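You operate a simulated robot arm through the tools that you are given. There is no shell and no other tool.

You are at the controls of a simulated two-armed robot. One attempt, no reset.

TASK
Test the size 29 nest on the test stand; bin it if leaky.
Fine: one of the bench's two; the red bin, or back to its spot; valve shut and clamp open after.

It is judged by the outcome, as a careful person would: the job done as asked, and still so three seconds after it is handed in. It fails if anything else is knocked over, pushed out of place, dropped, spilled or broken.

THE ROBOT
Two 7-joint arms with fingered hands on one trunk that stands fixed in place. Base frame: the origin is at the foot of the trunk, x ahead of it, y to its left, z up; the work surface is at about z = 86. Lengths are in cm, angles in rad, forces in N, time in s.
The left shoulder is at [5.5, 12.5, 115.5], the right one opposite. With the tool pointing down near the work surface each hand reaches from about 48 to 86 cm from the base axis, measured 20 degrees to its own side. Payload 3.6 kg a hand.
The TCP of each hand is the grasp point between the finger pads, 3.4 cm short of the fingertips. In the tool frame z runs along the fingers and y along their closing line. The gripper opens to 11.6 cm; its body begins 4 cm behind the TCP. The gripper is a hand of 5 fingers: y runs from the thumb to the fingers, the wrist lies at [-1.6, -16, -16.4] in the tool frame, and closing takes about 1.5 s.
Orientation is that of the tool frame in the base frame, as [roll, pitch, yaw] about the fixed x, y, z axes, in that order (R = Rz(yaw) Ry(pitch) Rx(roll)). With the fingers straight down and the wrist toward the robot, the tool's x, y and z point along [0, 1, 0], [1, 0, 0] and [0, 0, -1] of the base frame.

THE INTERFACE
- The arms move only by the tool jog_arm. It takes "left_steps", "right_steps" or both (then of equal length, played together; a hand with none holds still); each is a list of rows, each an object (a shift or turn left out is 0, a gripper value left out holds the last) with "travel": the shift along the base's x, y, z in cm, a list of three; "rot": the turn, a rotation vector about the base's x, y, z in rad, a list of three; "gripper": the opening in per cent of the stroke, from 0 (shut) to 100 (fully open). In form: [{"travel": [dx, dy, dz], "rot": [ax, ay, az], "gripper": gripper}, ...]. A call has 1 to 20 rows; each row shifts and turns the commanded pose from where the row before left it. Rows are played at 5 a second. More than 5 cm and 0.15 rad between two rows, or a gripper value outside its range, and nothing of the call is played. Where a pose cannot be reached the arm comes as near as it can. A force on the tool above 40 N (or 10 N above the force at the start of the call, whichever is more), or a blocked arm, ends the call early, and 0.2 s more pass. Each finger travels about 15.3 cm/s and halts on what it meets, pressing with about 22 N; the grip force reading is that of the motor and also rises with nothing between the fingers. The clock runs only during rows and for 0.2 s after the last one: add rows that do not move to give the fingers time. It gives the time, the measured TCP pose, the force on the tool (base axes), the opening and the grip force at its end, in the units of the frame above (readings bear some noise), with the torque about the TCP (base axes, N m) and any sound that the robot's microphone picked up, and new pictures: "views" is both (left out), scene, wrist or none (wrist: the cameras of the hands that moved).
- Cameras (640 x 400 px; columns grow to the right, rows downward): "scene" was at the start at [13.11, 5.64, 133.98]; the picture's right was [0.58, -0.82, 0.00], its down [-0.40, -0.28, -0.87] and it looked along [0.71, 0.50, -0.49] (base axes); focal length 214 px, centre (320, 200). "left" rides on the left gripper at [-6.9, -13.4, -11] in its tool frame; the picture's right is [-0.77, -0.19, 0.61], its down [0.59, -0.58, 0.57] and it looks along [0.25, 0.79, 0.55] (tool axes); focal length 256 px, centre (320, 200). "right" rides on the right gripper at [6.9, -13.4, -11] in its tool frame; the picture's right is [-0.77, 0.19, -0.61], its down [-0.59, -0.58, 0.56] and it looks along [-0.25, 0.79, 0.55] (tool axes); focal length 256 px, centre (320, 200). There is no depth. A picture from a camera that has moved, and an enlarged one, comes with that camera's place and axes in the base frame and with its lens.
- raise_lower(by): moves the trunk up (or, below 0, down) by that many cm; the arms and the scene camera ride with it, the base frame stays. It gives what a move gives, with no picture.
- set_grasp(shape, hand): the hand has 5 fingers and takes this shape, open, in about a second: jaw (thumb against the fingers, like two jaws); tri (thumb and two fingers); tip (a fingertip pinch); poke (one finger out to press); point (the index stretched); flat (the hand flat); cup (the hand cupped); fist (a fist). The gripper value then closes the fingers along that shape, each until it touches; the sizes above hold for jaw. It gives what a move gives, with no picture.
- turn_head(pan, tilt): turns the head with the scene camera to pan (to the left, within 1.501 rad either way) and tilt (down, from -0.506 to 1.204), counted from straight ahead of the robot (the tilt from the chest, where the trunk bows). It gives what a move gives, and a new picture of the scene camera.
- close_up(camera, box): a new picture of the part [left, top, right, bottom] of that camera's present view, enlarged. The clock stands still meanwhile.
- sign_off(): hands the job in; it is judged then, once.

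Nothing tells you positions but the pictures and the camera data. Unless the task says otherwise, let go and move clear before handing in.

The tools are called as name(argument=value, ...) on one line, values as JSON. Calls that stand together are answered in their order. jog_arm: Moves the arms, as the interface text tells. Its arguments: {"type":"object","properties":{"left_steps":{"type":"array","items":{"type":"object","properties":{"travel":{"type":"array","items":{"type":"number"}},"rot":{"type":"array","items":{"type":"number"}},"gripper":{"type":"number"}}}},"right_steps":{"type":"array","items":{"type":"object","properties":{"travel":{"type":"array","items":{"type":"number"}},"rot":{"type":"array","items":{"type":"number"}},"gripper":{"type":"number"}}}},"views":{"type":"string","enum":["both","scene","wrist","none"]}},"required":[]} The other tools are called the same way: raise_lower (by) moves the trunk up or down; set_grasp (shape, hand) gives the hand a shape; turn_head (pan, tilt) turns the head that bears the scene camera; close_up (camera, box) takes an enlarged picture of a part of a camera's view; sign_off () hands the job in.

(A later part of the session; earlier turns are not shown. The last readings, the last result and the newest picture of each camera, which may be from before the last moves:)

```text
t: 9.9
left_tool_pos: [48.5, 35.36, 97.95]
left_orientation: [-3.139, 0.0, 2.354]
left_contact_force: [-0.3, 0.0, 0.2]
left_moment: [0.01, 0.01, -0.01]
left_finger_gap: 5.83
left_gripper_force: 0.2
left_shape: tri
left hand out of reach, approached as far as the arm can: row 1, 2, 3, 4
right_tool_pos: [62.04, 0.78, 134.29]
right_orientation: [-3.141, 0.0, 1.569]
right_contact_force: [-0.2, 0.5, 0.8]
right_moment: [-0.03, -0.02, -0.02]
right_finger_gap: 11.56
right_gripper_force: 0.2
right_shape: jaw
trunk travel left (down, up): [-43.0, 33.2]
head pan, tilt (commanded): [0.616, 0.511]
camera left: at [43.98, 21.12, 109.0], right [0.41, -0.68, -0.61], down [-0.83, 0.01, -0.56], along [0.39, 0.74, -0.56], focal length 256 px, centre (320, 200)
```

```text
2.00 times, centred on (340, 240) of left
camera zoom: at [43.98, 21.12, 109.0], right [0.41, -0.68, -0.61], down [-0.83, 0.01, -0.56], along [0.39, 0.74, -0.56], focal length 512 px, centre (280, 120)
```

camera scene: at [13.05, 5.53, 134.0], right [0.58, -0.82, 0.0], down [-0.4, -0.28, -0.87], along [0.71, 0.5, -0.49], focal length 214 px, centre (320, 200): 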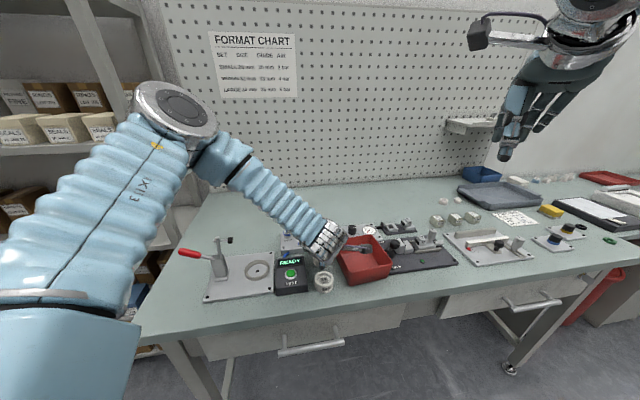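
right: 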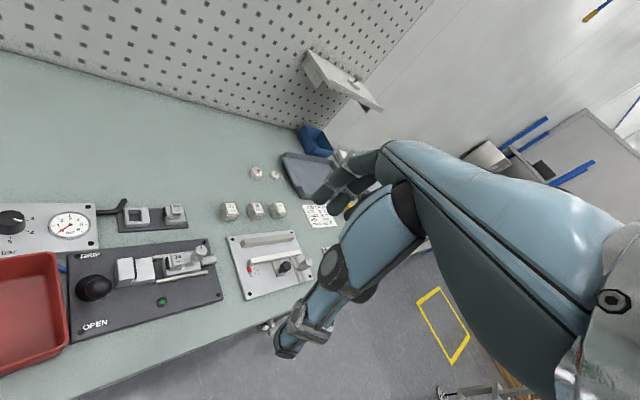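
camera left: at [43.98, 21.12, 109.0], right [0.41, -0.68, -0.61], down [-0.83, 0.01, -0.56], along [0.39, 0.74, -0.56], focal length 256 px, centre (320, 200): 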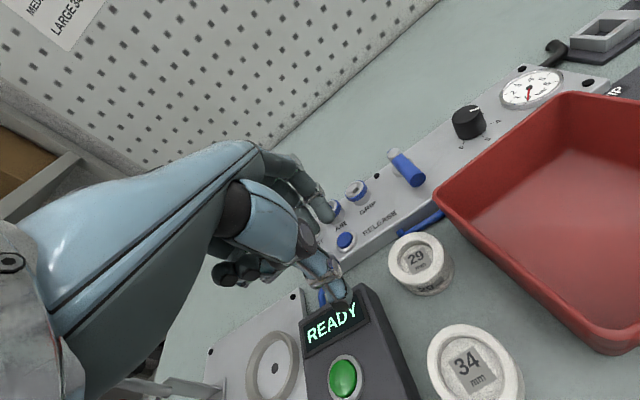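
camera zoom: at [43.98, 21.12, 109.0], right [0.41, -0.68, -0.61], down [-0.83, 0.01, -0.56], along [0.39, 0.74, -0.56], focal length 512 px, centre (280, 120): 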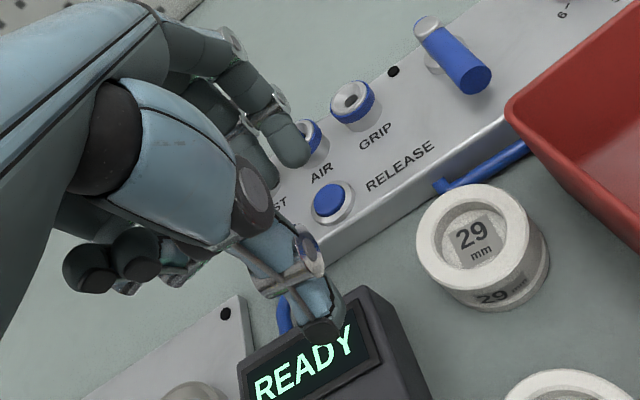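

Raising the trunk made the reach worse, so the arm needs the opposite. I'll lift the hand well up, then lower the trunk 16 cm (8 below the start).

jog_arm(left_steps=[{"travel": [0, 0, 4.5]}, {"travel": [0.5, -0.5, 4.5]}, {"travel": [1, -1, 4.5]}, {"travel": [1, -1, 4.5]}, {"travel": [0.9, -0.9, 1]}, {}], views="none")

raise_lower(by=-8)

raise_lower(by=-8)

turn_head(pan=0.62, tilt=0.51)

close_up(camera="left", box=[240, 160, 520, 400])

```text
t: 11.3
left_tool_pos: [51.75, 31.81, 117.02]
left_orientation: [3.141, 0.0, 2.354]
left_contact_force: [-0.8, -0.3, -0.7]
left_moment: [0.0, 0.02, 0.0]
left_finger_gap: 5.82
left_gripper_force: 0.1
left_shape: tri
right_tool_pos: [62.09, 0.79, 134.23]
right_orientation: [3.14, -0.001, 1.571]
right_contact_force: [0.2, 0.2, 0.7]
right_moment: [0.0, 0.01, 0.02]
right_finger_gap: 11.56
right_gripper_force: 0.1
right_shape: jaw
trunk travel left (down, up): [-43.0, 33.2]
head pan, tilt (commanded): [0.616, 0.511]
```

```text
t: 12.4
left_tool_pos: [51.86, 31.89, 109.1]
left_orientation: [-3.14, 0.001, 2.356]
left_contact_force: [0.6, 0.5, -0.3]
left_moment: [0.0, 0.0, 0.01]
left_finger_gap: 5.84
left_gripper_force: 0.1
left_shape: tri
right_tool_pos: [62.05, 0.75, 126.27]
right_orientation: [-3.142, -0.001, 1.571]
right_contact_force: [-0.1, 0.5, -0.5]
right_moment: [0.01, 0.01, -0.01]
right_finger_gap: 11.61
right_gripper_force: 0.0
right_shape: jaw
trunk travel left (down, up): [-35.0, 41.2]
head pan, tilt (commanded): [0.616, 0.511]
```

```text
t: 13.6
left_tool_pos: [51.76, 31.98, 100.98]
left_orientation: [-3.141, 0.003, 2.356]
left_contact_force: [-0.2, -0.3, -0.6]
left_moment: [0.04, -0.01, 0.0]
left_finger_gap: 5.84
left_gripper_force: 0.1
left_shape: tri
right_tool_pos: [61.99, 0.78, 118.27]
right_orientation: [3.14, -0.001, 1.57]
right_contact_force: [0.0, 0.2, 0.5]
right_moment: [0.03, -0.02, 0.02]
right_finger_gap: 11.59
right_gripper_force: 0.1
right_shape: jaw
trunk travel left (down, up): [-27.0, 49.2]
head pan, tilt (commanded): [0.616, 0.511]
```

```text
t: 14.2
left_tool_pos: [51.9, 31.99, 100.98]
left_orientation: [-3.141, -0.001, 2.356]
left_contact_force: [0.4, -0.7, 0.2]
left_moment: [-0.02, -0.01, 0.01]
left_finger_gap: 5.83
left_gripper_force: 0.1
left_shape: tri
right_tool_pos: [62.13, 0.77, 118.2]
right_orientation: [-3.14, -0.001, 1.571]
right_contact_force: [-0.2, -0.4, 0.0]
right_moment: [0.02, -0.01, 0.02]
right_finger_gap: 11.6
right_gripper_force: 0.1
right_shape: jaw
trunk travel left (down, up): [-27.0, 49.2]
head pan, tilt (commanded): [0.62, 0.51]
camera scene: at [16.13, 5.63, 125.82], right [0.58, -0.81, 0.0], down [-0.4, -0.28, -0.87], along [0.71, 0.51, -0.49], focal length 214 px, centre (320, 200)
```

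scene: 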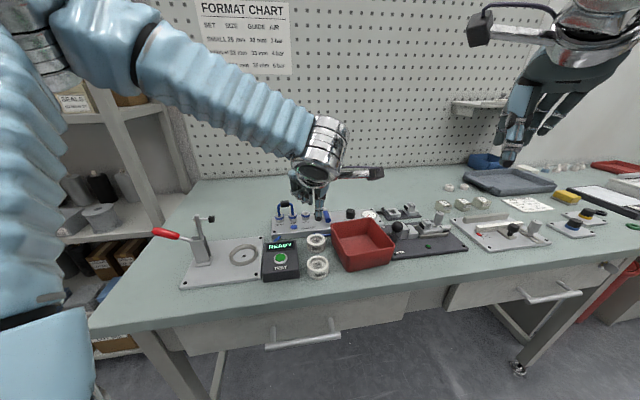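

```text
1.67 times, centred on (380, 280) of left
camera zoom: at [47.34, 17.63, 112.0], right [0.41, -0.68, -0.61], down [-0.83, 0.01, -0.56], along [0.39, 0.74, -0.55], focal length 427 px, centre (220, 67)
```

zoom: 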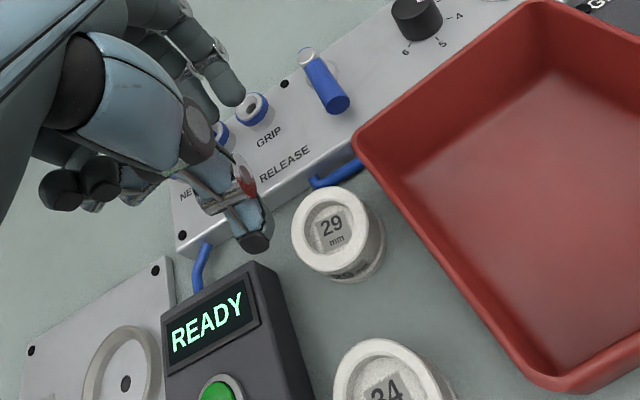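

The hand is centred over nest 29 at (51.9, 32.0, 101). Descending again in stages.

jog_arm(left_steps=[{"travel": [0, 0, -3.2]}, {"travel": [0, 0, -3.2]}, {}], views="wrist")

close_up(camera="scene", box=[280, 190, 360, 280])

```text
t: 15.0
left_tool_pos: [51.75, 31.93, 94.56]
left_orientation: [3.139, -0.001, 2.356]
left_contact_force: [0.0, 0.5, -1.0]
left_moment: [-0.03, 0.0, 0.02]
left_finger_gap: 5.84
left_gripper_force: 0.0
left_shape: tri
right_tool_pos: [62.05, 0.7, 118.23]
right_orientation: [-3.14, 0.0, 1.569]
right_contact_force: [-0.5, -0.5, 0.6]
right_moment: [-0.01, 0.0, 0.0]
right_finger_gap: 11.58
right_gripper_force: 0.0
right_shape: jaw
trunk travel left (down, up): [-27.0, 49.2]
head pan, tilt (commanded): [0.62, 0.51]
camera left: at [47.25, 17.57, 105.58], right [0.41, -0.68, -0.61], down [-0.82, 0.01, -0.56], along [0.39, 0.74, -0.55], focal length 256 px, centre (320, 200)
```

left: 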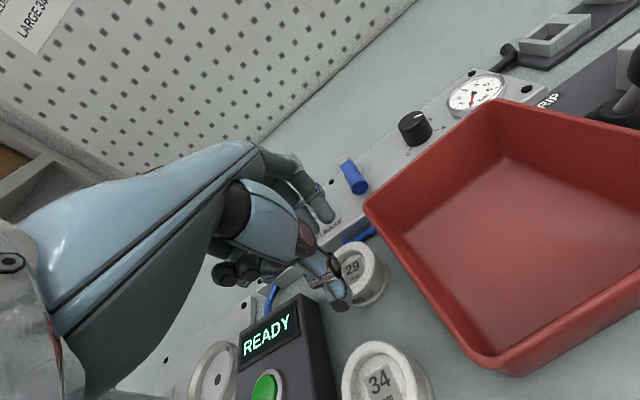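

```text
4.44 times, centred on (320, 235) of scene
camera zoom: at [16.11, 5.62, 125.82], right [0.58, -0.81, 0.0], down [-0.4, -0.28, -0.87], along [0.71, 0.51, -0.49], focal length 953 px, centre (320, 44)
```

zoom: 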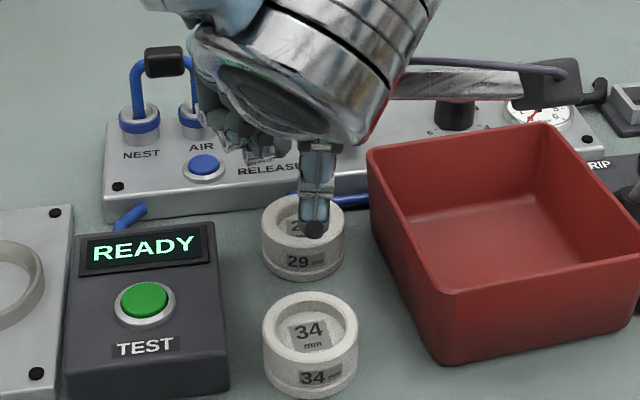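

Aligned with the nest. Lowering the remaining 3.9 cm slowly.

jog_arm(left_steps=[{"travel": [0, 0, -1.5]}, {"travel": [0, 0, -1.4]}, {"travel": [0, 0, -1.0]}, {}], views="wrist")

close_up(camera="left", box=[220, 140, 460, 340])

close_up(camera="scene", box=[280, 190, 360, 280])

```text
t: 16.0
left_tool_pos: [51.82, 31.74, 90.72]
left_orientation: [3.14, 0.002, 2.354]
left_contact_force: [-1.7, -1.5, 9.5]
left_moment: [0.37, -0.22, 0.04]
left_finger_gap: 5.77
left_gripper_force: 0.0
left_shape: tri
right_tool_pos: [61.96, 0.65, 118.25]
right_orientation: [-3.141, 0.0, 1.571]
right_contact_force: [-0.1, -0.5, -0.9]
right_moment: [-0.02, 0.03, -0.01]
right_finger_gap: 11.59
right_gripper_force: 0.0
right_shape: jaw
trunk travel left (down, up): [-27.0, 49.2]
head pan, tilt (commanded): [0.62, 0.51]
camera left: at [47.28, 17.5, 101.8], right [0.41, -0.68, -0.61], down [-0.82, 0.01, -0.57], along [0.39, 0.74, -0.55], focal length 256 px, centre (320, 200)
```

left: 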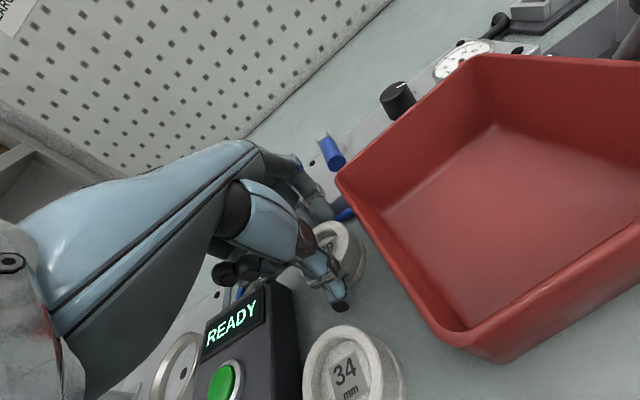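

```text
2.00 times, centred on (340, 240) of left
camera zoom: at [47.28, 17.5, 101.8], right [0.41, -0.68, -0.61], down [-0.82, 0.01, -0.57], along [0.39, 0.74, -0.55], focal length 512 px, centre (280, 120)
```

zoom: 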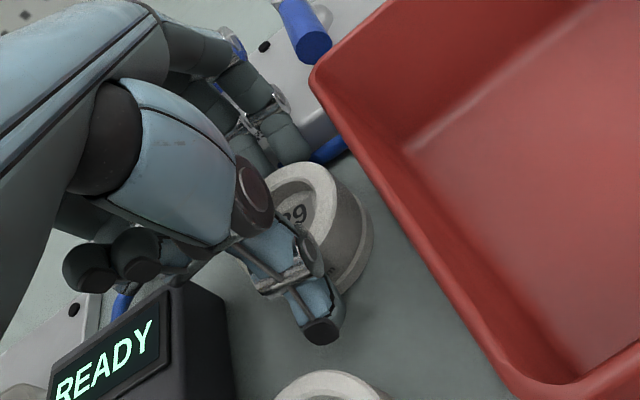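

```text
4.44 times, centred on (320, 235) of scene
camera zoom: at [16.0, 5.55, 125.85], right [0.58, -0.81, 0.0], down [-0.4, -0.28, -0.87], along [0.71, 0.51, -0.49], focal length 953 px, centre (320, 44)
```

zoom: 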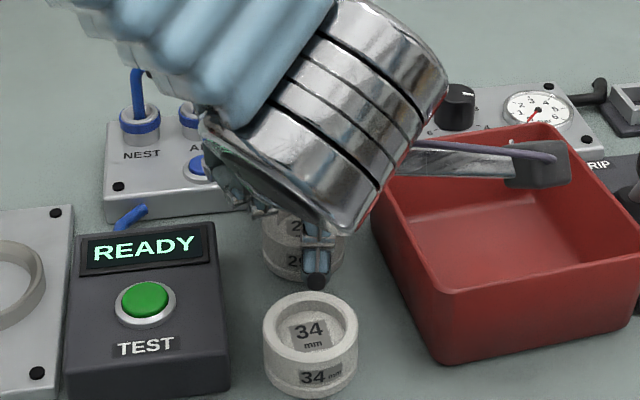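

The middle finger's back is lightly resting on the panel's front edge (9.5 N), and closing will pull it inward, away from it. I'll raise a hair (0.2 cm) and close on the nest.

jog_arm(left_steps=[{"travel": [0, 0, 0.2]}, {"gripper": 30}, {}, {}, {}, {}, {}, {}, {}], views="wrist")

close_up(camera="left", box=[220, 140, 460, 340])

close_up(camera="scene", box=[280, 190, 360, 280])

```text
t: 18.0
left_tool_pos: [51.83, 31.83, 91.02]
left_orientation: [3.14, 0.0, 2.356]
left_contact_force: [-0.4, 0.1, 8.3]
left_moment: [0.22, -0.15, 0.0]
left_finger_gap: 4.3
left_gripper_force: 22.2
left_shape: tri
right_tool_pos: [62.1, 0.61, 118.19]
right_orientation: [3.141, 0.0, 1.573]
right_contact_force: [-0.9, -0.6, -0.7]
right_moment: [0.02, -0.03, 0.02]
right_finger_gap: 11.6
right_gripper_force: 0.1
right_shape: jaw
trunk travel left (down, up): [-27.0, 49.2]
head pan, tilt (commanded): [0.62, 0.51]
camera left: at [47.3, 17.56, 101.94], right [0.41, -0.68, -0.61], down [-0.82, 0.01, -0.57], along [0.39, 0.74, -0.55], focal length 256 px, centre (320, 200)
```

left: 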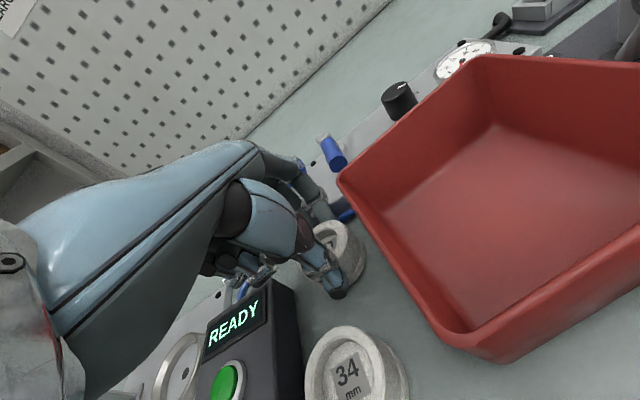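

```text
2.00 times, centred on (340, 240) of left
camera zoom: at [47.3, 17.56, 101.94], right [0.41, -0.68, -0.61], down [-0.82, 0.01, -0.57], along [0.39, 0.74, -0.55], focal length 512 px, centre (280, 120)
```

zoom: 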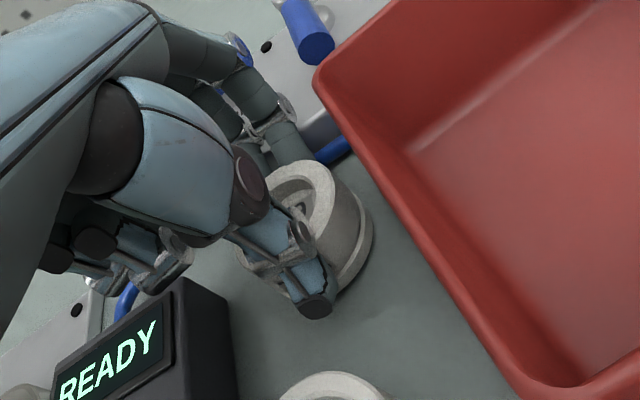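

```text
4.44 times, centred on (320, 235) of scene
camera zoom: at [16.05, 5.59, 125.83], right [0.58, -0.81, 0.0], down [-0.4, -0.28, -0.87], along [0.71, 0.51, -0.49], focal length 953 px, centre (320, 44)
```

zoom: 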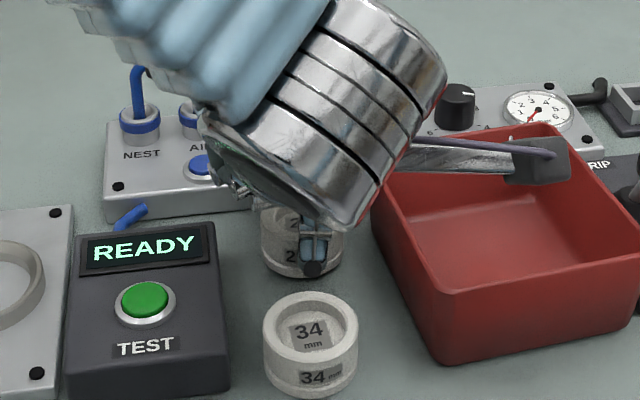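

Grip established at 22 N on the nest. Lifting gently and checking that it follows.

jog_arm(left_steps=[{"travel": [0, 0, 0.8]}, {"travel": [0, 0, 1.2]}, {"travel": [0, 0, 2.0]}, {"travel": [0, 0, 3.0]}, {}], views="wrist")

close_up(camera="left", box=[220, 140, 460, 340])

close_up(camera="scene", box=[270, 180, 370, 290])

```text
t: 19.2
left_tool_pos: [51.85, 32.06, 97.85]
left_orientation: [-3.14, -0.001, 2.357]
left_contact_force: [0.3, -0.3, 0.1]
left_moment: [0.01, -0.02, 0.03]
left_finger_gap: 4.22
left_gripper_force: 21.9
left_shape: tri
right_tool_pos: [62.08, 0.72, 118.21]
right_orientation: [-3.139, 0.001, 1.572]
right_contact_force: [0.3, -0.4, -0.4]
right_moment: [0.01, -0.04, 0.02]
right_finger_gap: 11.59
right_gripper_force: 0.0
right_shape: jaw
trunk travel left (down, up): [-27.0, 49.2]
head pan, tilt (commanded): [0.62, 0.51]
camera left: at [47.38, 17.73, 108.91], right [0.41, -0.68, -0.61], down [-0.83, 0.01, -0.56], along [0.39, 0.74, -0.55], focal length 256 px, centre (320, 200)
```

left: 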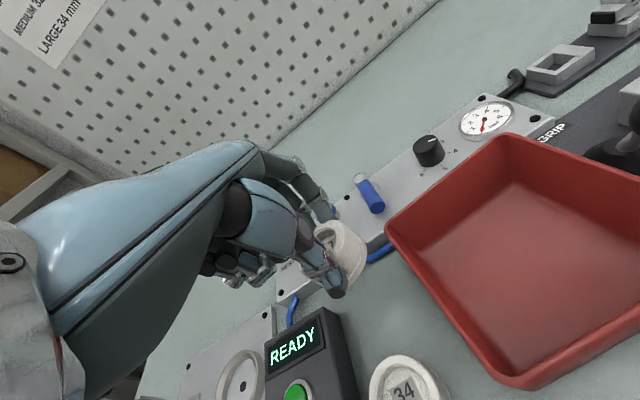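

```text
2.00 times, centred on (340, 240) of left
camera zoom: at [47.38, 17.73, 108.91], right [0.41, -0.68, -0.61], down [-0.83, 0.01, -0.56], along [0.39, 0.74, -0.55], focal length 512 px, centre (280, 120)
```

zoom: 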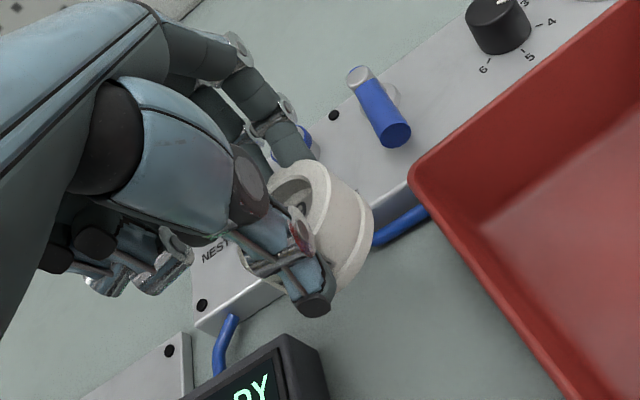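

```text
3.64 times, centred on (320, 235) of scene
camera zoom: at [16.17, 5.66, 125.81], right [0.58, -0.81, 0.0], down [-0.4, -0.28, -0.87], along [0.71, 0.51, -0.49], focal length 780 px, centre (320, 73)
```

zoom: 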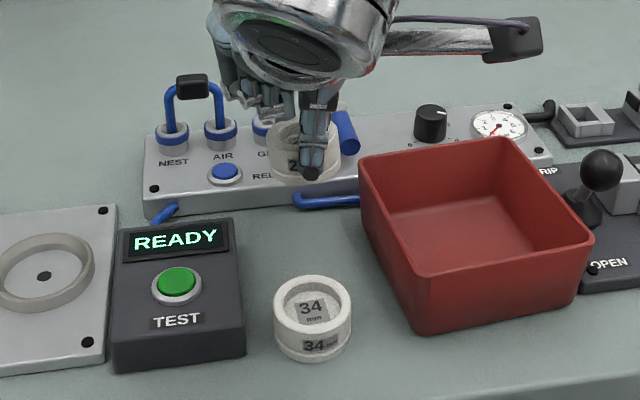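

The nest is lifted and nest 34 is undisturbed. Zooming to see how level the nest hangs in the grip.

close_up(camera="scene", box=[300, 200, 340, 232])

close_up(camera="left", box=[300, 200, 390, 310])

close_up(camera="scene", box=[140, 195, 300, 295])

```text
12.50 times, centred on (320, 216) of scene
camera zoom: at [16.17, 5.66, 125.81], right [0.58, -0.81, 0.0], down [-0.4, -0.28, -0.87], along [0.71, 0.51, -0.49], focal length 2681 px, centre (320, 0)
```

zoom: 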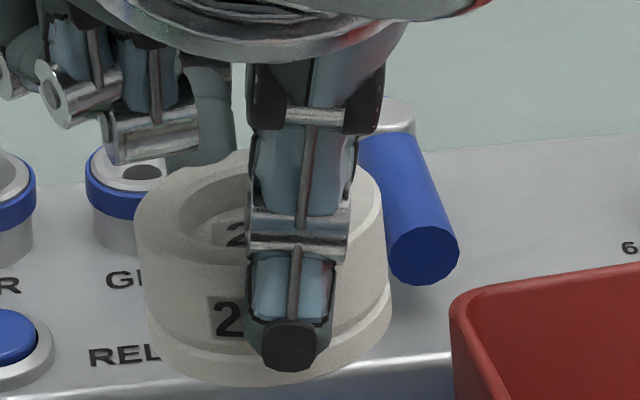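

```text
3.64 times, centred on (345, 255) of left
camera zoom: at [47.38, 17.73, 108.91], right [0.41, -0.68, -0.61], down [-0.83, 0.01, -0.56], along [0.39, 0.74, -0.55], focal length 931 px, centre (229, 0)
```

zoom: 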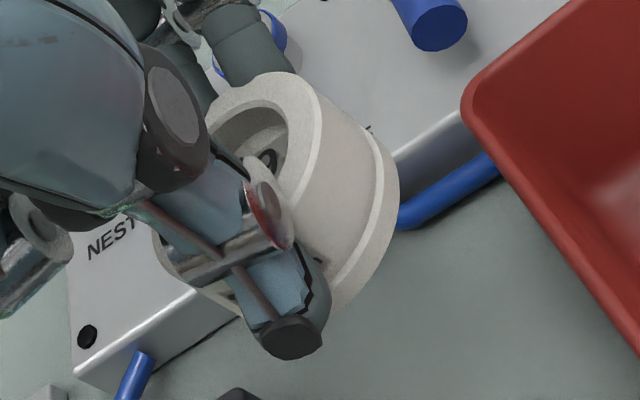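

```text
4.00 times, centred on (220, 245) of scene
camera zoom: at [16.17, 5.66, 125.81], right [0.58, -0.81, 0.0], down [-0.4, -0.28, -0.87], along [0.71, 0.51, -0.49], focal length 858 px, centre (720, 20)
```

zoom: 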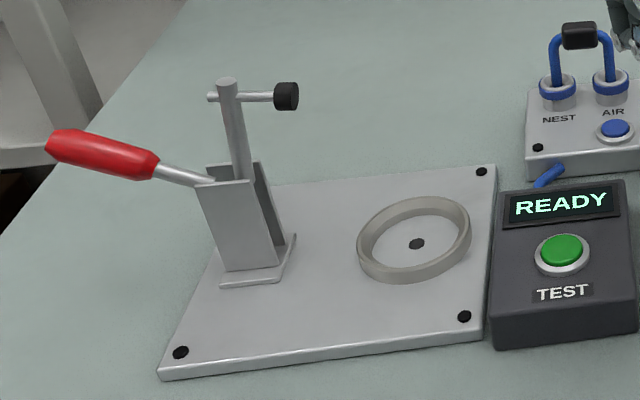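

The nest hangs with a slight roll of about 6°, which I'll level out. Next I'll carry it up and over to above the seat, turning the wrist further so the hand keeps away from the clamp's spindle.

jog_arm(left_steps=[{"travel": [0, 0, 4.0]}, {"travel": [-2.8, 2.52, 0.8], "rot": [0, 0, 0.1085]}, {"travel": [-2.8, 2.52, 0.8], "rot": [0, 0, 0.1085]}, {"travel": [-2.8, 2.52, 0.8], "rot": [0, 0, 0.1085]}, {"travel": [-2.8, 2.52, 0.8], "rot": [0, 0, 0.1085]}, {"travel": [-2.8, 2.52, 0.8], "rot": [0, 0, 0.1085]}, {}], views="both")

close_up(camera="scene", box=[140, 170, 300, 295])

```text
t: 20.8
left_tool_pos: [37.96, 44.64, 105.98]
left_orientation: [-3.14, -0.001, 2.898]
left_contact_force: [0.4, 0.8, -0.6]
left_moment: [-0.01, -0.01, 0.04]
left_finger_gap: 4.17
left_gripper_force: 22.4
left_shape: tri
right_tool_pos: [62.28, 0.73, 118.09]
right_orientation: [-3.14, 0.001, 1.571]
right_contact_force: [0.1, 0.4, -0.4]
right_moment: [-0.01, 0.0, 0.02]
right_finger_gap: 11.58
right_gripper_force: 0.0
right_shape: jaw
trunk travel left (down, up): [-27.0, 49.2]
head pan, tilt (commanded): [0.62, 0.51]
camera scene: at [16.22, 5.71, 125.8], right [0.58, -0.81, 0.0], down [-0.4, -0.28, -0.87], along [0.71, 0.51, -0.49], focal length 214 px, centre (320, 200)
camera left: at [41.5, 30.08, 116.98], right [0.7, -0.37, -0.61], down [-0.71, -0.42, -0.56], along [-0.05, 0.83, -0.55], focal length 256 px, centre (320, 200)
```

scene: 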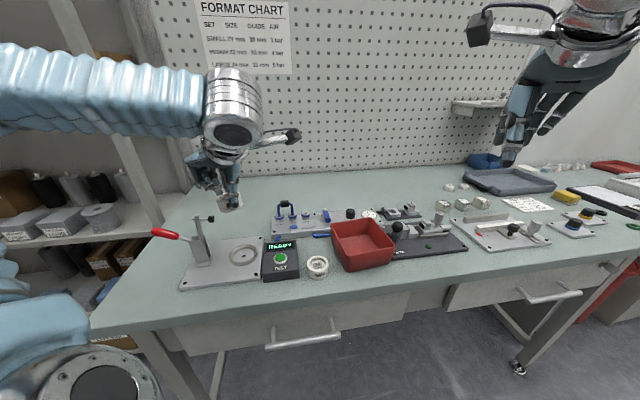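
left: 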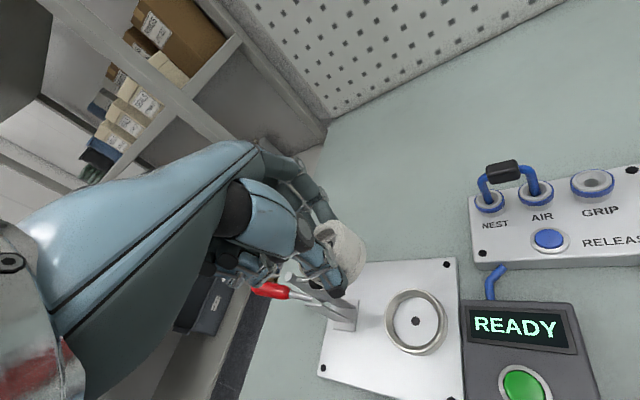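

```text
3.20 times, centred on (220, 232) of scene
camera zoom: at [16.22, 5.71, 125.8], right [0.58, -0.81, 0.0], down [-0.4, -0.28, -0.87], along [0.71, 0.51, -0.49], focal length 686 px, centre (640, 96)
```

zoom: 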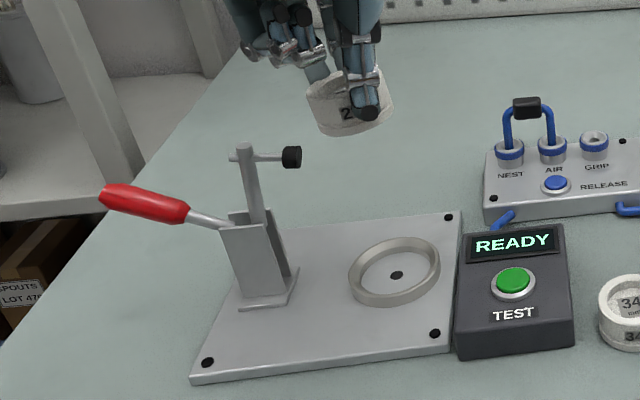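

The nest hangs roughly above the seat. I'll zoom in from both cameras to correct position and roll.

close_up(camera="left", box=[260, 180, 480, 380])

close_up(camera="scene", box=[205, 180, 255, 215])

```text
2.00 times, centred on (370, 280) of left
camera zoom: at [41.5, 30.08, 116.98], right [0.7, -0.37, -0.61], down [-0.71, -0.42, -0.56], along [-0.05, 0.83, -0.55], focal length 512 px, centre (220, 40)
```

zoom: 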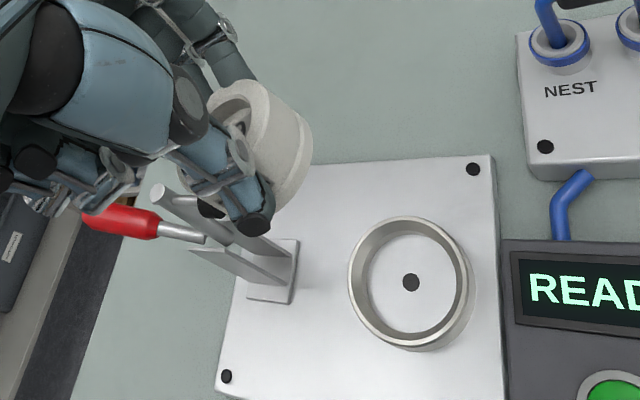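

```text
11.43 times, centred on (230, 198) of scene
camera zoom: at [16.22, 5.71, 125.8], right [0.58, -0.81, 0.0], down [-0.4, -0.28, -0.87], along [0.71, 0.51, -0.49], focal length 2451 px, centre (1349, 229)
```

zoom: 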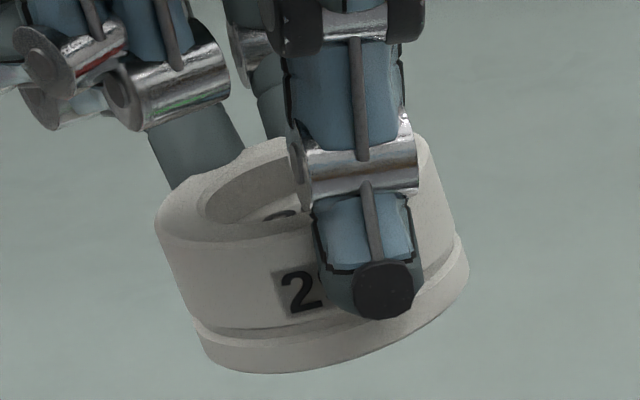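

The nest leans about 7° around the pinch line, so I'll roll the hand to level it, add a bit more yaw for spindle clearance, and descend partway.

jog_arm(left_steps=[{"travel": [0, 0, -1.5], "rot": [0, 0, 0.1]}, {"travel": [0, 0, -1.5], "rot": [0, 0, 0.1]}, {"travel": [0.35, 0, -1.5], "rot": [0.004, 0.12, 0]}, {}], views="both")

close_up(camera="left", box=[260, 180, 480, 380])

close_up(camera="scene", box=[180, 180, 280, 280])

```text
t: 21.8
left_tool_pos: [38.19, 44.62, 101.5]
left_orientation: [-3.14, -0.121, 3.098]
left_contact_force: [0.0, -0.4, -0.2]
left_moment: [-0.02, -0.05, -0.01]
left_finger_gap: 4.18
left_gripper_force: 21.3
left_shape: tri
right_tool_pos: [62.01, 0.71, 118.11]
right_orientation: [3.142, -0.002, 1.57]
right_contact_force: [0.3, -0.5, -0.3]
right_moment: [0.0, -0.01, 0.04]
right_finger_gap: 11.59
right_gripper_force: 0.1
right_shape: jaw
trunk travel left (down, up): [-27.0, 49.2]
head pan, tilt (commanded): [0.62, 0.51]
camera scene: at [16.1, 5.67, 125.82], right [0.58, -0.81, 0.0], down [-0.4, -0.28, -0.87], along [0.71, 0.51, -0.49], focal length 214 px, centre (320, 200)
camera left: at [45.85, 30.95, 111.61], right [0.68, -0.22, -0.7], down [-0.68, -0.55, -0.49], along [-0.28, 0.81, -0.52], focal length 256 px, centre (320, 200)
```

scene: 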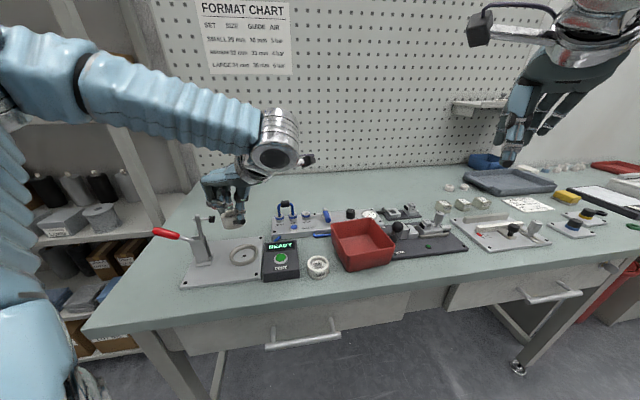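
left: 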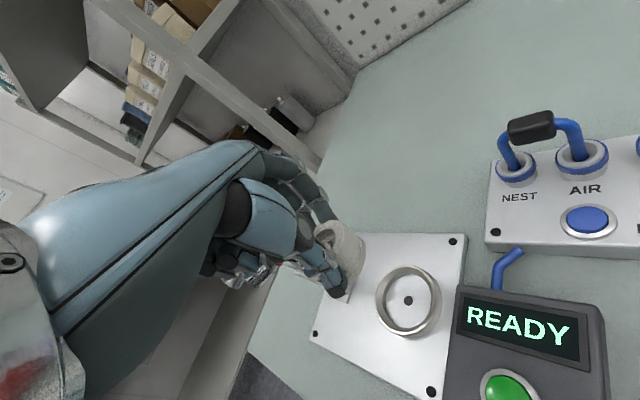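

```text
2.00 times, centred on (370, 280) of left
camera zoom: at [45.85, 30.95, 111.61], right [0.68, -0.22, -0.7], down [-0.68, -0.55, -0.49], along [-0.28, 0.81, -0.52], focal length 512 px, centre (220, 40)
```

zoom: 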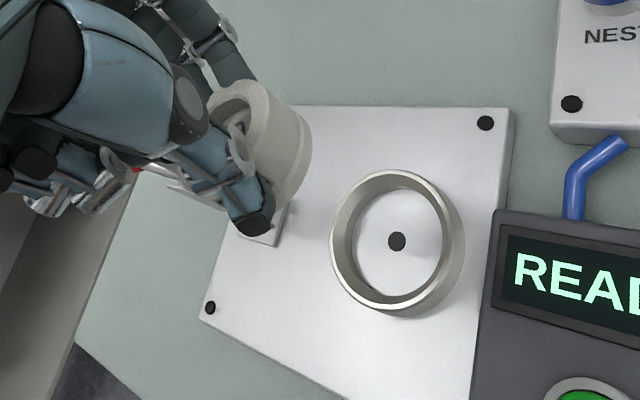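

```text
4.00 times, centred on (230, 230) of scene
camera zoom: at [16.1, 5.67, 125.82], right [0.58, -0.81, 0.0], down [-0.4, -0.28, -0.87], along [0.71, 0.51, -0.49], focal length 858 px, centre (680, 80)
```

zoom: 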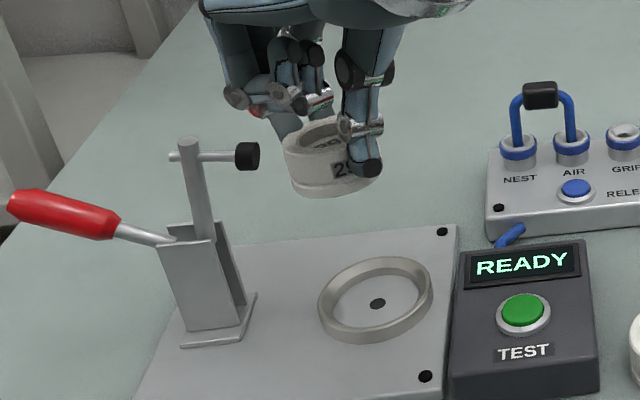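

The roll looks corrected. I'll take tighter close-ups of the nest and ring to verify levelness and lateral alignment.

close_up(camera="scene", box=[208, 200, 258, 238])

close_up(camera="left", box=[310, 200, 380, 300])

close_up(camera="scene", box=[190, 200, 280, 280])

```text
10.53 times, centred on (233, 219) of scene
camera zoom: at [16.1, 5.67, 125.82], right [0.58, -0.81, 0.0], down [-0.4, -0.28, -0.87], along [0.71, 0.51, -0.49], focal length 2258 px, centre (1236, 0)
```

zoom: 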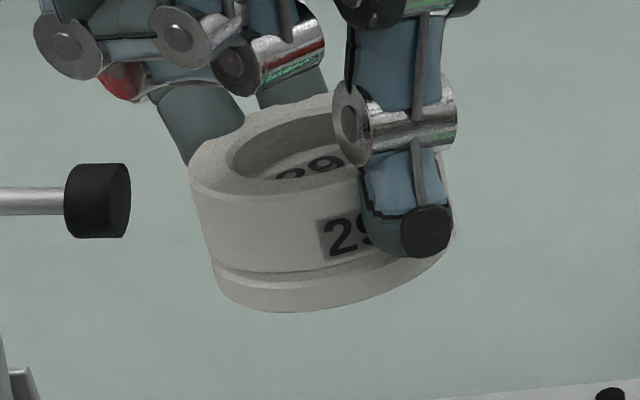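

```text
4.00 times, centred on (345, 250) of left
camera zoom: at [45.85, 30.95, 111.61], right [0.68, -0.22, -0.7], down [-0.68, -0.55, -0.49], along [-0.28, 0.81, -0.52], focal length 1024 px, centre (220, 0)
```

zoom: 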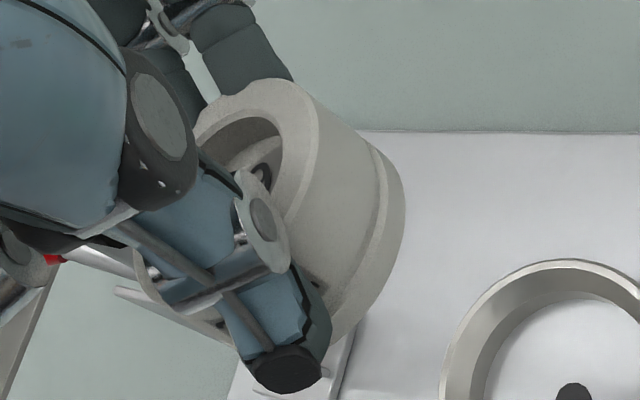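

```text
5.00 times, centred on (235, 240) of scene
camera zoom: at [16.1, 5.67, 125.82], right [0.58, -0.81, 0.0], down [-0.4, -0.28, -0.87], along [0.71, 0.51, -0.49], focal length 1072 px, centre (745, 0)
```

zoom: 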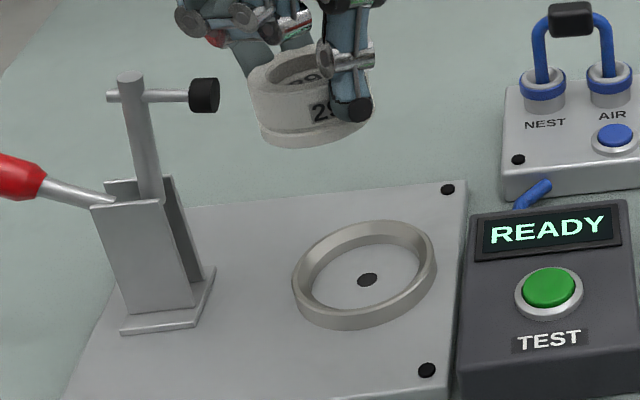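

Triangulating both views, the nest centre is about (37.65, 45.3) and the seat hole about (37.85, 44.5), so I'll shift by (+0.2, −0.8) while descending to about 2 cm above the ring.

jog_arm(left_steps=[{"travel": [0.2, -0.8, -1.5]}, {"travel": [0, 0, -2.5]}, {"travel": [0, 0, -2.5]}, {}], views="wrist")

close_up(camera="left", box=[280, 180, 460, 340])

close_up(camera="scene", box=[190, 200, 290, 290])

```text
t: 22.8
left_tool_pos: [38.37, 43.89, 94.87]
left_orientation: [-3.14, -0.122, 3.097]
left_contact_force: [-0.1, -0.5, -0.3]
left_moment: [-0.02, -0.02, -0.02]
left_finger_gap: 4.18
left_gripper_force: 21.9
left_shape: tri
right_tool_pos: [62.17, 0.78, 118.18]
right_orientation: [-3.141, 0.0, 1.571]
right_contact_force: [0.1, -0.4, -0.2]
right_moment: [-0.02, -0.03, -0.03]
right_finger_gap: 11.6
right_gripper_force: 0.1
right_shape: jaw
trunk travel left (down, up): [-27.0, 49.2]
head pan, tilt (commanded): [0.62, 0.51]
camera left: at [46.01, 30.06, 104.98], right [0.68, -0.22, -0.7], down [-0.68, -0.55, -0.49], along [-0.28, 0.81, -0.52], focal length 256 px, centre (320, 200)
```

left: 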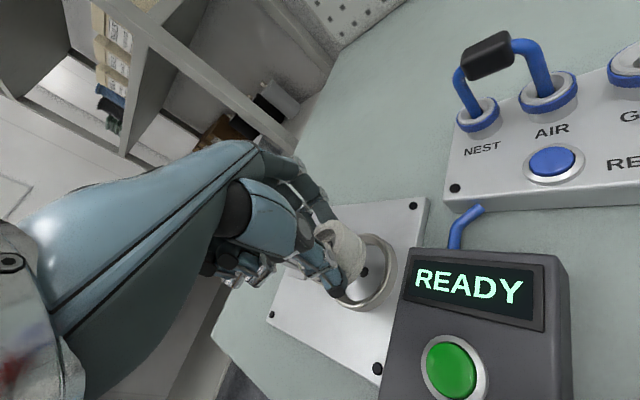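

```text
2.50 times, centred on (370, 260) of left
camera zoom: at [46.01, 30.06, 104.98], right [0.68, -0.22, -0.7], down [-0.68, -0.55, -0.49], along [-0.28, 0.81, -0.52], focal length 640 px, centre (195, 50)
```

zoom: 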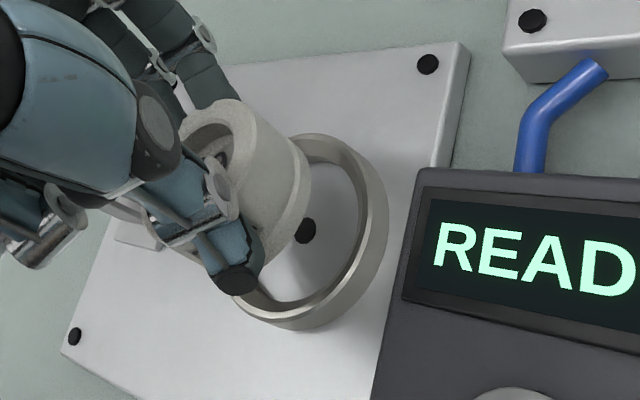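

```text
4.44 times, centred on (240, 245) of scene
camera zoom: at [16.12, 5.64, 125.82], right [0.58, -0.81, 0.0], down [-0.4, -0.28, -0.87], along [0.71, 0.51, -0.49], focal length 953 px, centre (676, 0)
```

zoom: 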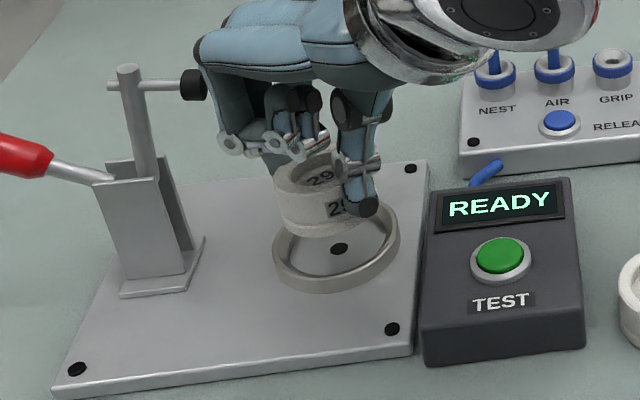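

Nearly aligned now. A tighter look from the scene camera to check the nest against the ring before lowering.

close_up(camera="scene", box=[220, 225, 270, 270])

close_up(camera="left", box=[310, 200, 410, 310])

close_up(camera="scene", box=[205, 200, 255, 240])

```text
8.89 times, centred on (245, 248) of scene
camera zoom: at [16.12, 5.64, 125.82], right [0.58, -0.81, 0.0], down [-0.4, -0.28, -0.87], along [0.71, 0.51, -0.49], focal length 1906 px, centre (987, -222)
```

zoom: 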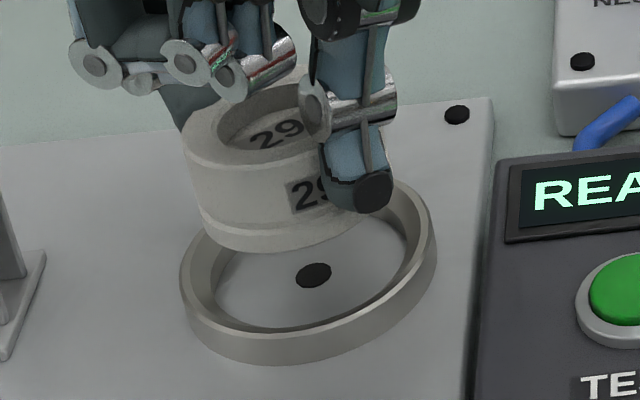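

```text
3.64 times, centred on (360, 255) of left
camera zoom: at [46.01, 30.06, 104.98], right [0.68, -0.22, -0.7], down [-0.68, -0.55, -0.49], along [-0.28, 0.81, -0.52], focal length 931 px, centre (174, 0)
```

zoom: 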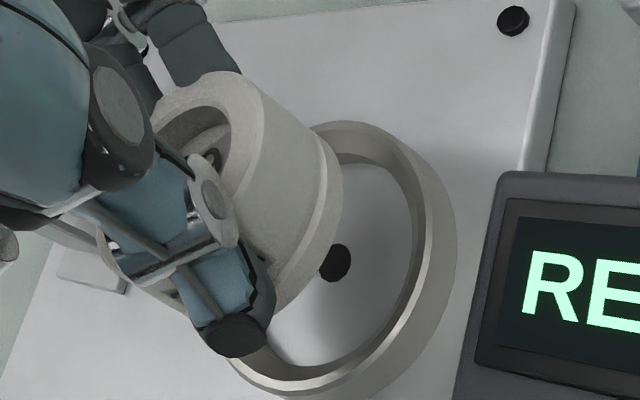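

```text
10.00 times, centred on (230, 220) of scene
camera zoom: at [16.12, 5.64, 125.82], right [0.58, -0.81, 0.0], down [-0.4, -0.28, -0.87], along [0.71, 0.51, -0.49], focal length 2145 px, centre (1220, 0)
```

zoom: 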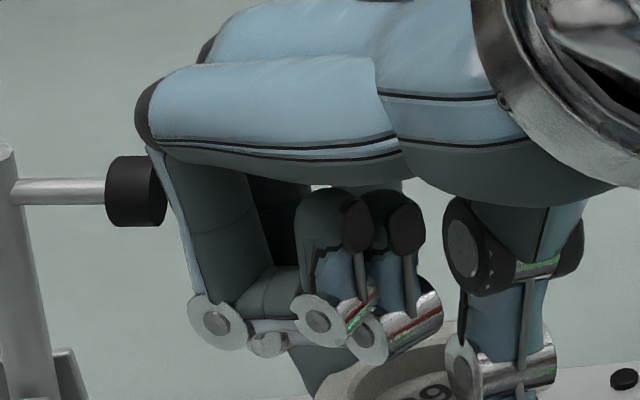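

The nest's axis lines up with the hole in both views (within about 2 mm), and the hand passes in front of the spindle with clearance. Lowering into the ring in small steps, watching the force.

jog_arm(left_steps=[{"travel": [0.08, -0.1, -1.0]}, {"travel": [0, 0, -0.7]}, {"travel": [0, 0, -0.4]}, {}], views="wrist")

close_up(camera="scene", box=[220, 225, 270, 270])

close_up(camera="left", box=[310, 200, 410, 310])

```text
t: 23.8
left_tool_pos: [38.54, 43.75, 92.7]
left_orientation: [-3.139, -0.121, 3.097]
left_contact_force: [-0.6, -0.9, -0.2]
left_moment: [0.02, 0.0, 0.0]
left_finger_gap: 4.15
left_gripper_force: 21.8
left_shape: tri
right_tool_pos: [62.08, 0.71, 118.21]
right_orientation: [-3.141, 0.001, 1.572]
right_contact_force: [-1.5, 0.0, -0.7]
right_moment: [0.0, 0.01, 0.0]
right_finger_gap: 11.57
right_gripper_force: 0.0
right_shape: jaw
trunk travel left (down, up): [-27.0, 49.2]
head pan, tilt (commanded): [0.62, 0.51]
camera left: at [46.14, 29.98, 102.88], right [0.68, -0.22, -0.7], down [-0.68, -0.55, -0.49], along [-0.28, 0.81, -0.52], focal length 256 px, centre (320, 200)
```

left: 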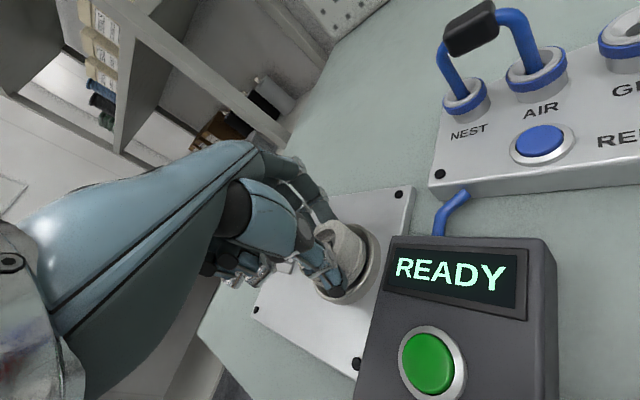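

```text
8.89 times, centred on (245, 248) of scene
camera zoom: at [16.13, 5.65, 125.82], right [0.58, -0.81, 0.0], down [-0.4, -0.28, -0.87], along [0.71, 0.51, -0.49], focal length 1906 px, centre (987, -222)
```

zoom: 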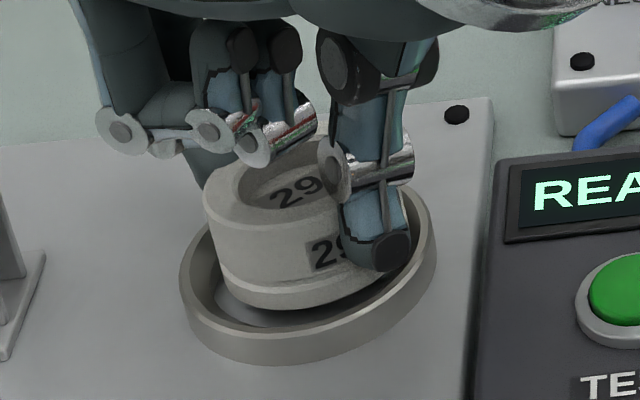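

```text
3.64 times, centred on (360, 255) of left
camera zoom: at [46.14, 29.98, 102.88], right [0.68, -0.22, -0.7], down [-0.68, -0.55, -0.49], along [-0.28, 0.81, -0.52], focal length 931 px, centre (174, 0)
```

zoom: 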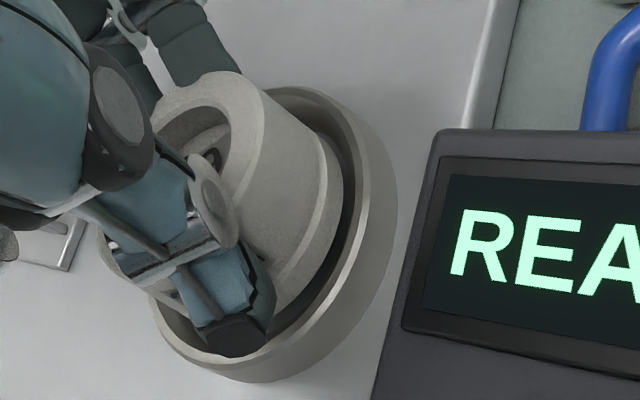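

Well centred in the ring. Continuing down in 0.3 cm steps until it rests.

jog_arm(left_steps=[{"travel": [0, 0, -0.3]}, {"travel": [0, 0, -0.2]}, {}], views="none")

close_up(camera="scene", box=[220, 225, 270, 270])

close_up(camera="left", box=[310, 200, 410, 310])

```text
t: 24.6
left_tool_pos: [38.37, 43.7, 92.27]
left_orientation: [3.14, -0.121, 3.099]
left_contact_force: [-2.2, 0.5, 4.3]
left_moment: [-0.04, 0.0, -0.01]
left_finger_gap: 4.14
left_gripper_force: 22.5
left_shape: tri
right_tool_pos: [62.01, 0.8, 118.15]
right_orientation: [-3.141, 0.0, 1.57]
right_contact_force: [-0.8, -0.7, -0.5]
right_moment: [-0.03, -0.02, -0.02]
right_finger_gap: 11.59
right_gripper_force: 0.0
right_shape: jaw
trunk travel left (down, up): [-27.0, 49.2]
head pan, tilt (commanded): [0.62, 0.51]
```

```text
8.89 times, centred on (245, 248) of scene
camera zoom: at [16.06, 5.63, 125.83], right [0.58, -0.81, 0.0], down [-0.4, -0.28, -0.87], along [0.71, 0.51, -0.49], focal length 1906 px, centre (987, -222)
```

zoom: 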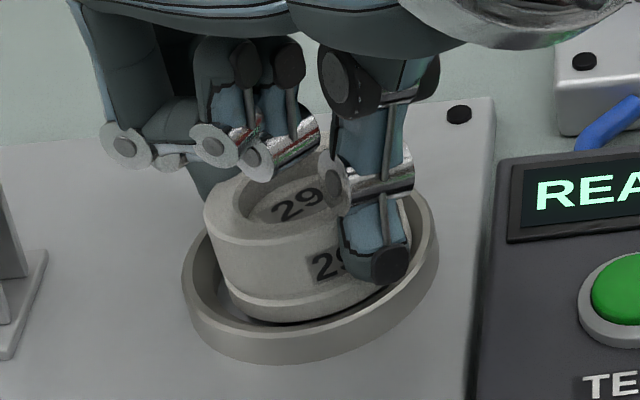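

```text
3.64 times, centred on (360, 255) of left
camera zoom: at [46.08, 30.0, 102.45], right [0.68, -0.22, -0.7], down [-0.68, -0.55, -0.49], along [-0.28, 0.81, -0.52], focal length 931 px, centre (174, 0)
```

zoom: 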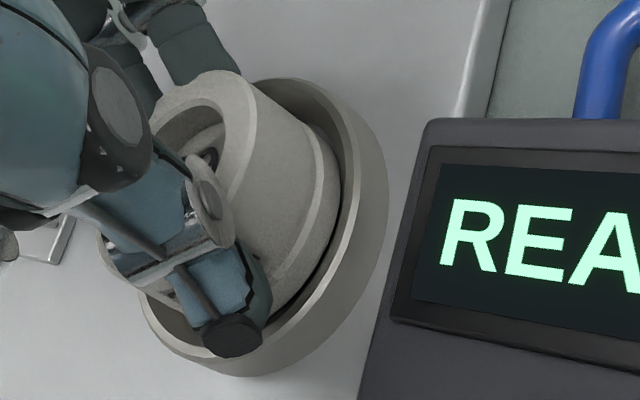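

Light contact (4 N) as the nest enters the seat; the sideways push says to ease slightly toward −x. I'll nudge and lower a touch more.

jog_arm(left_steps=[{"travel": [-0.12, 0, 0]}, {"travel": [0, 0, -0.2]}, {}], views="none")

close_up(camera="scene", box=[220, 225, 270, 270])

close_up(camera="left", box=[310, 200, 410, 310])

```text
t: 25.4
left_tool_pos: [38.4, 43.63, 92.13]
left_orientation: [-3.141, -0.117, 3.1]
left_contact_force: [-1.3, 4.4, 8.3]
left_moment: [0.06, 0.03, 0.01]
left_finger_gap: 4.11
left_gripper_force: 21.8
left_shape: tri
right_tool_pos: [62.07, 0.67, 118.27]
right_orientation: [3.141, 0.001, 1.57]
right_contact_force: [-0.1, -1.1, 1.2]
right_moment: [-0.03, 0.0, -0.01]
right_finger_gap: 11.57
right_gripper_force: 0.1
right_shape: jaw
trunk travel left (down, up): [-27.0, 49.2]
head pan, tilt (commanded): [0.62, 0.51]
```

```text
8.89 times, centred on (245, 248) of scene
camera zoom: at [16.05, 5.62, 125.84], right [0.58, -0.81, 0.0], down [-0.4, -0.28, -0.87], along [0.71, 0.51, -0.49], focal length 1906 px, centre (987, -222)
```

zoom: 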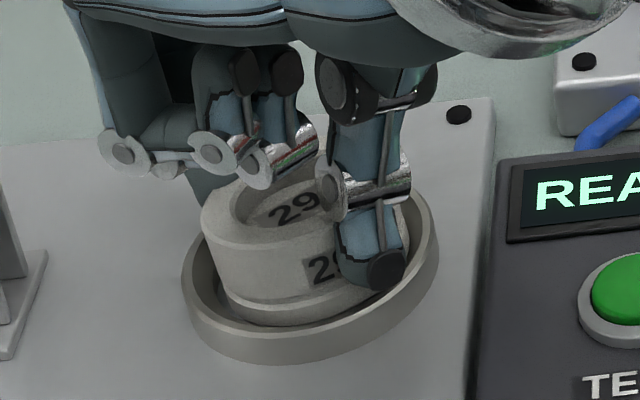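

```text
3.64 times, centred on (360, 255) of left
camera zoom: at [45.99, 30.0, 102.28], right [0.68, -0.22, -0.7], down [-0.68, -0.55, -0.49], along [-0.28, 0.81, -0.52], focal length 931 px, centre (174, 0)
```

zoom: 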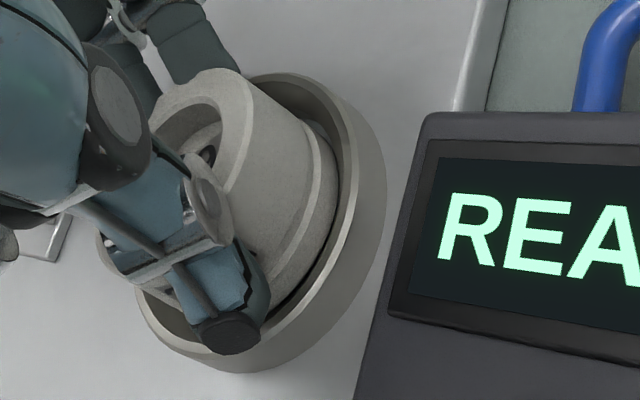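

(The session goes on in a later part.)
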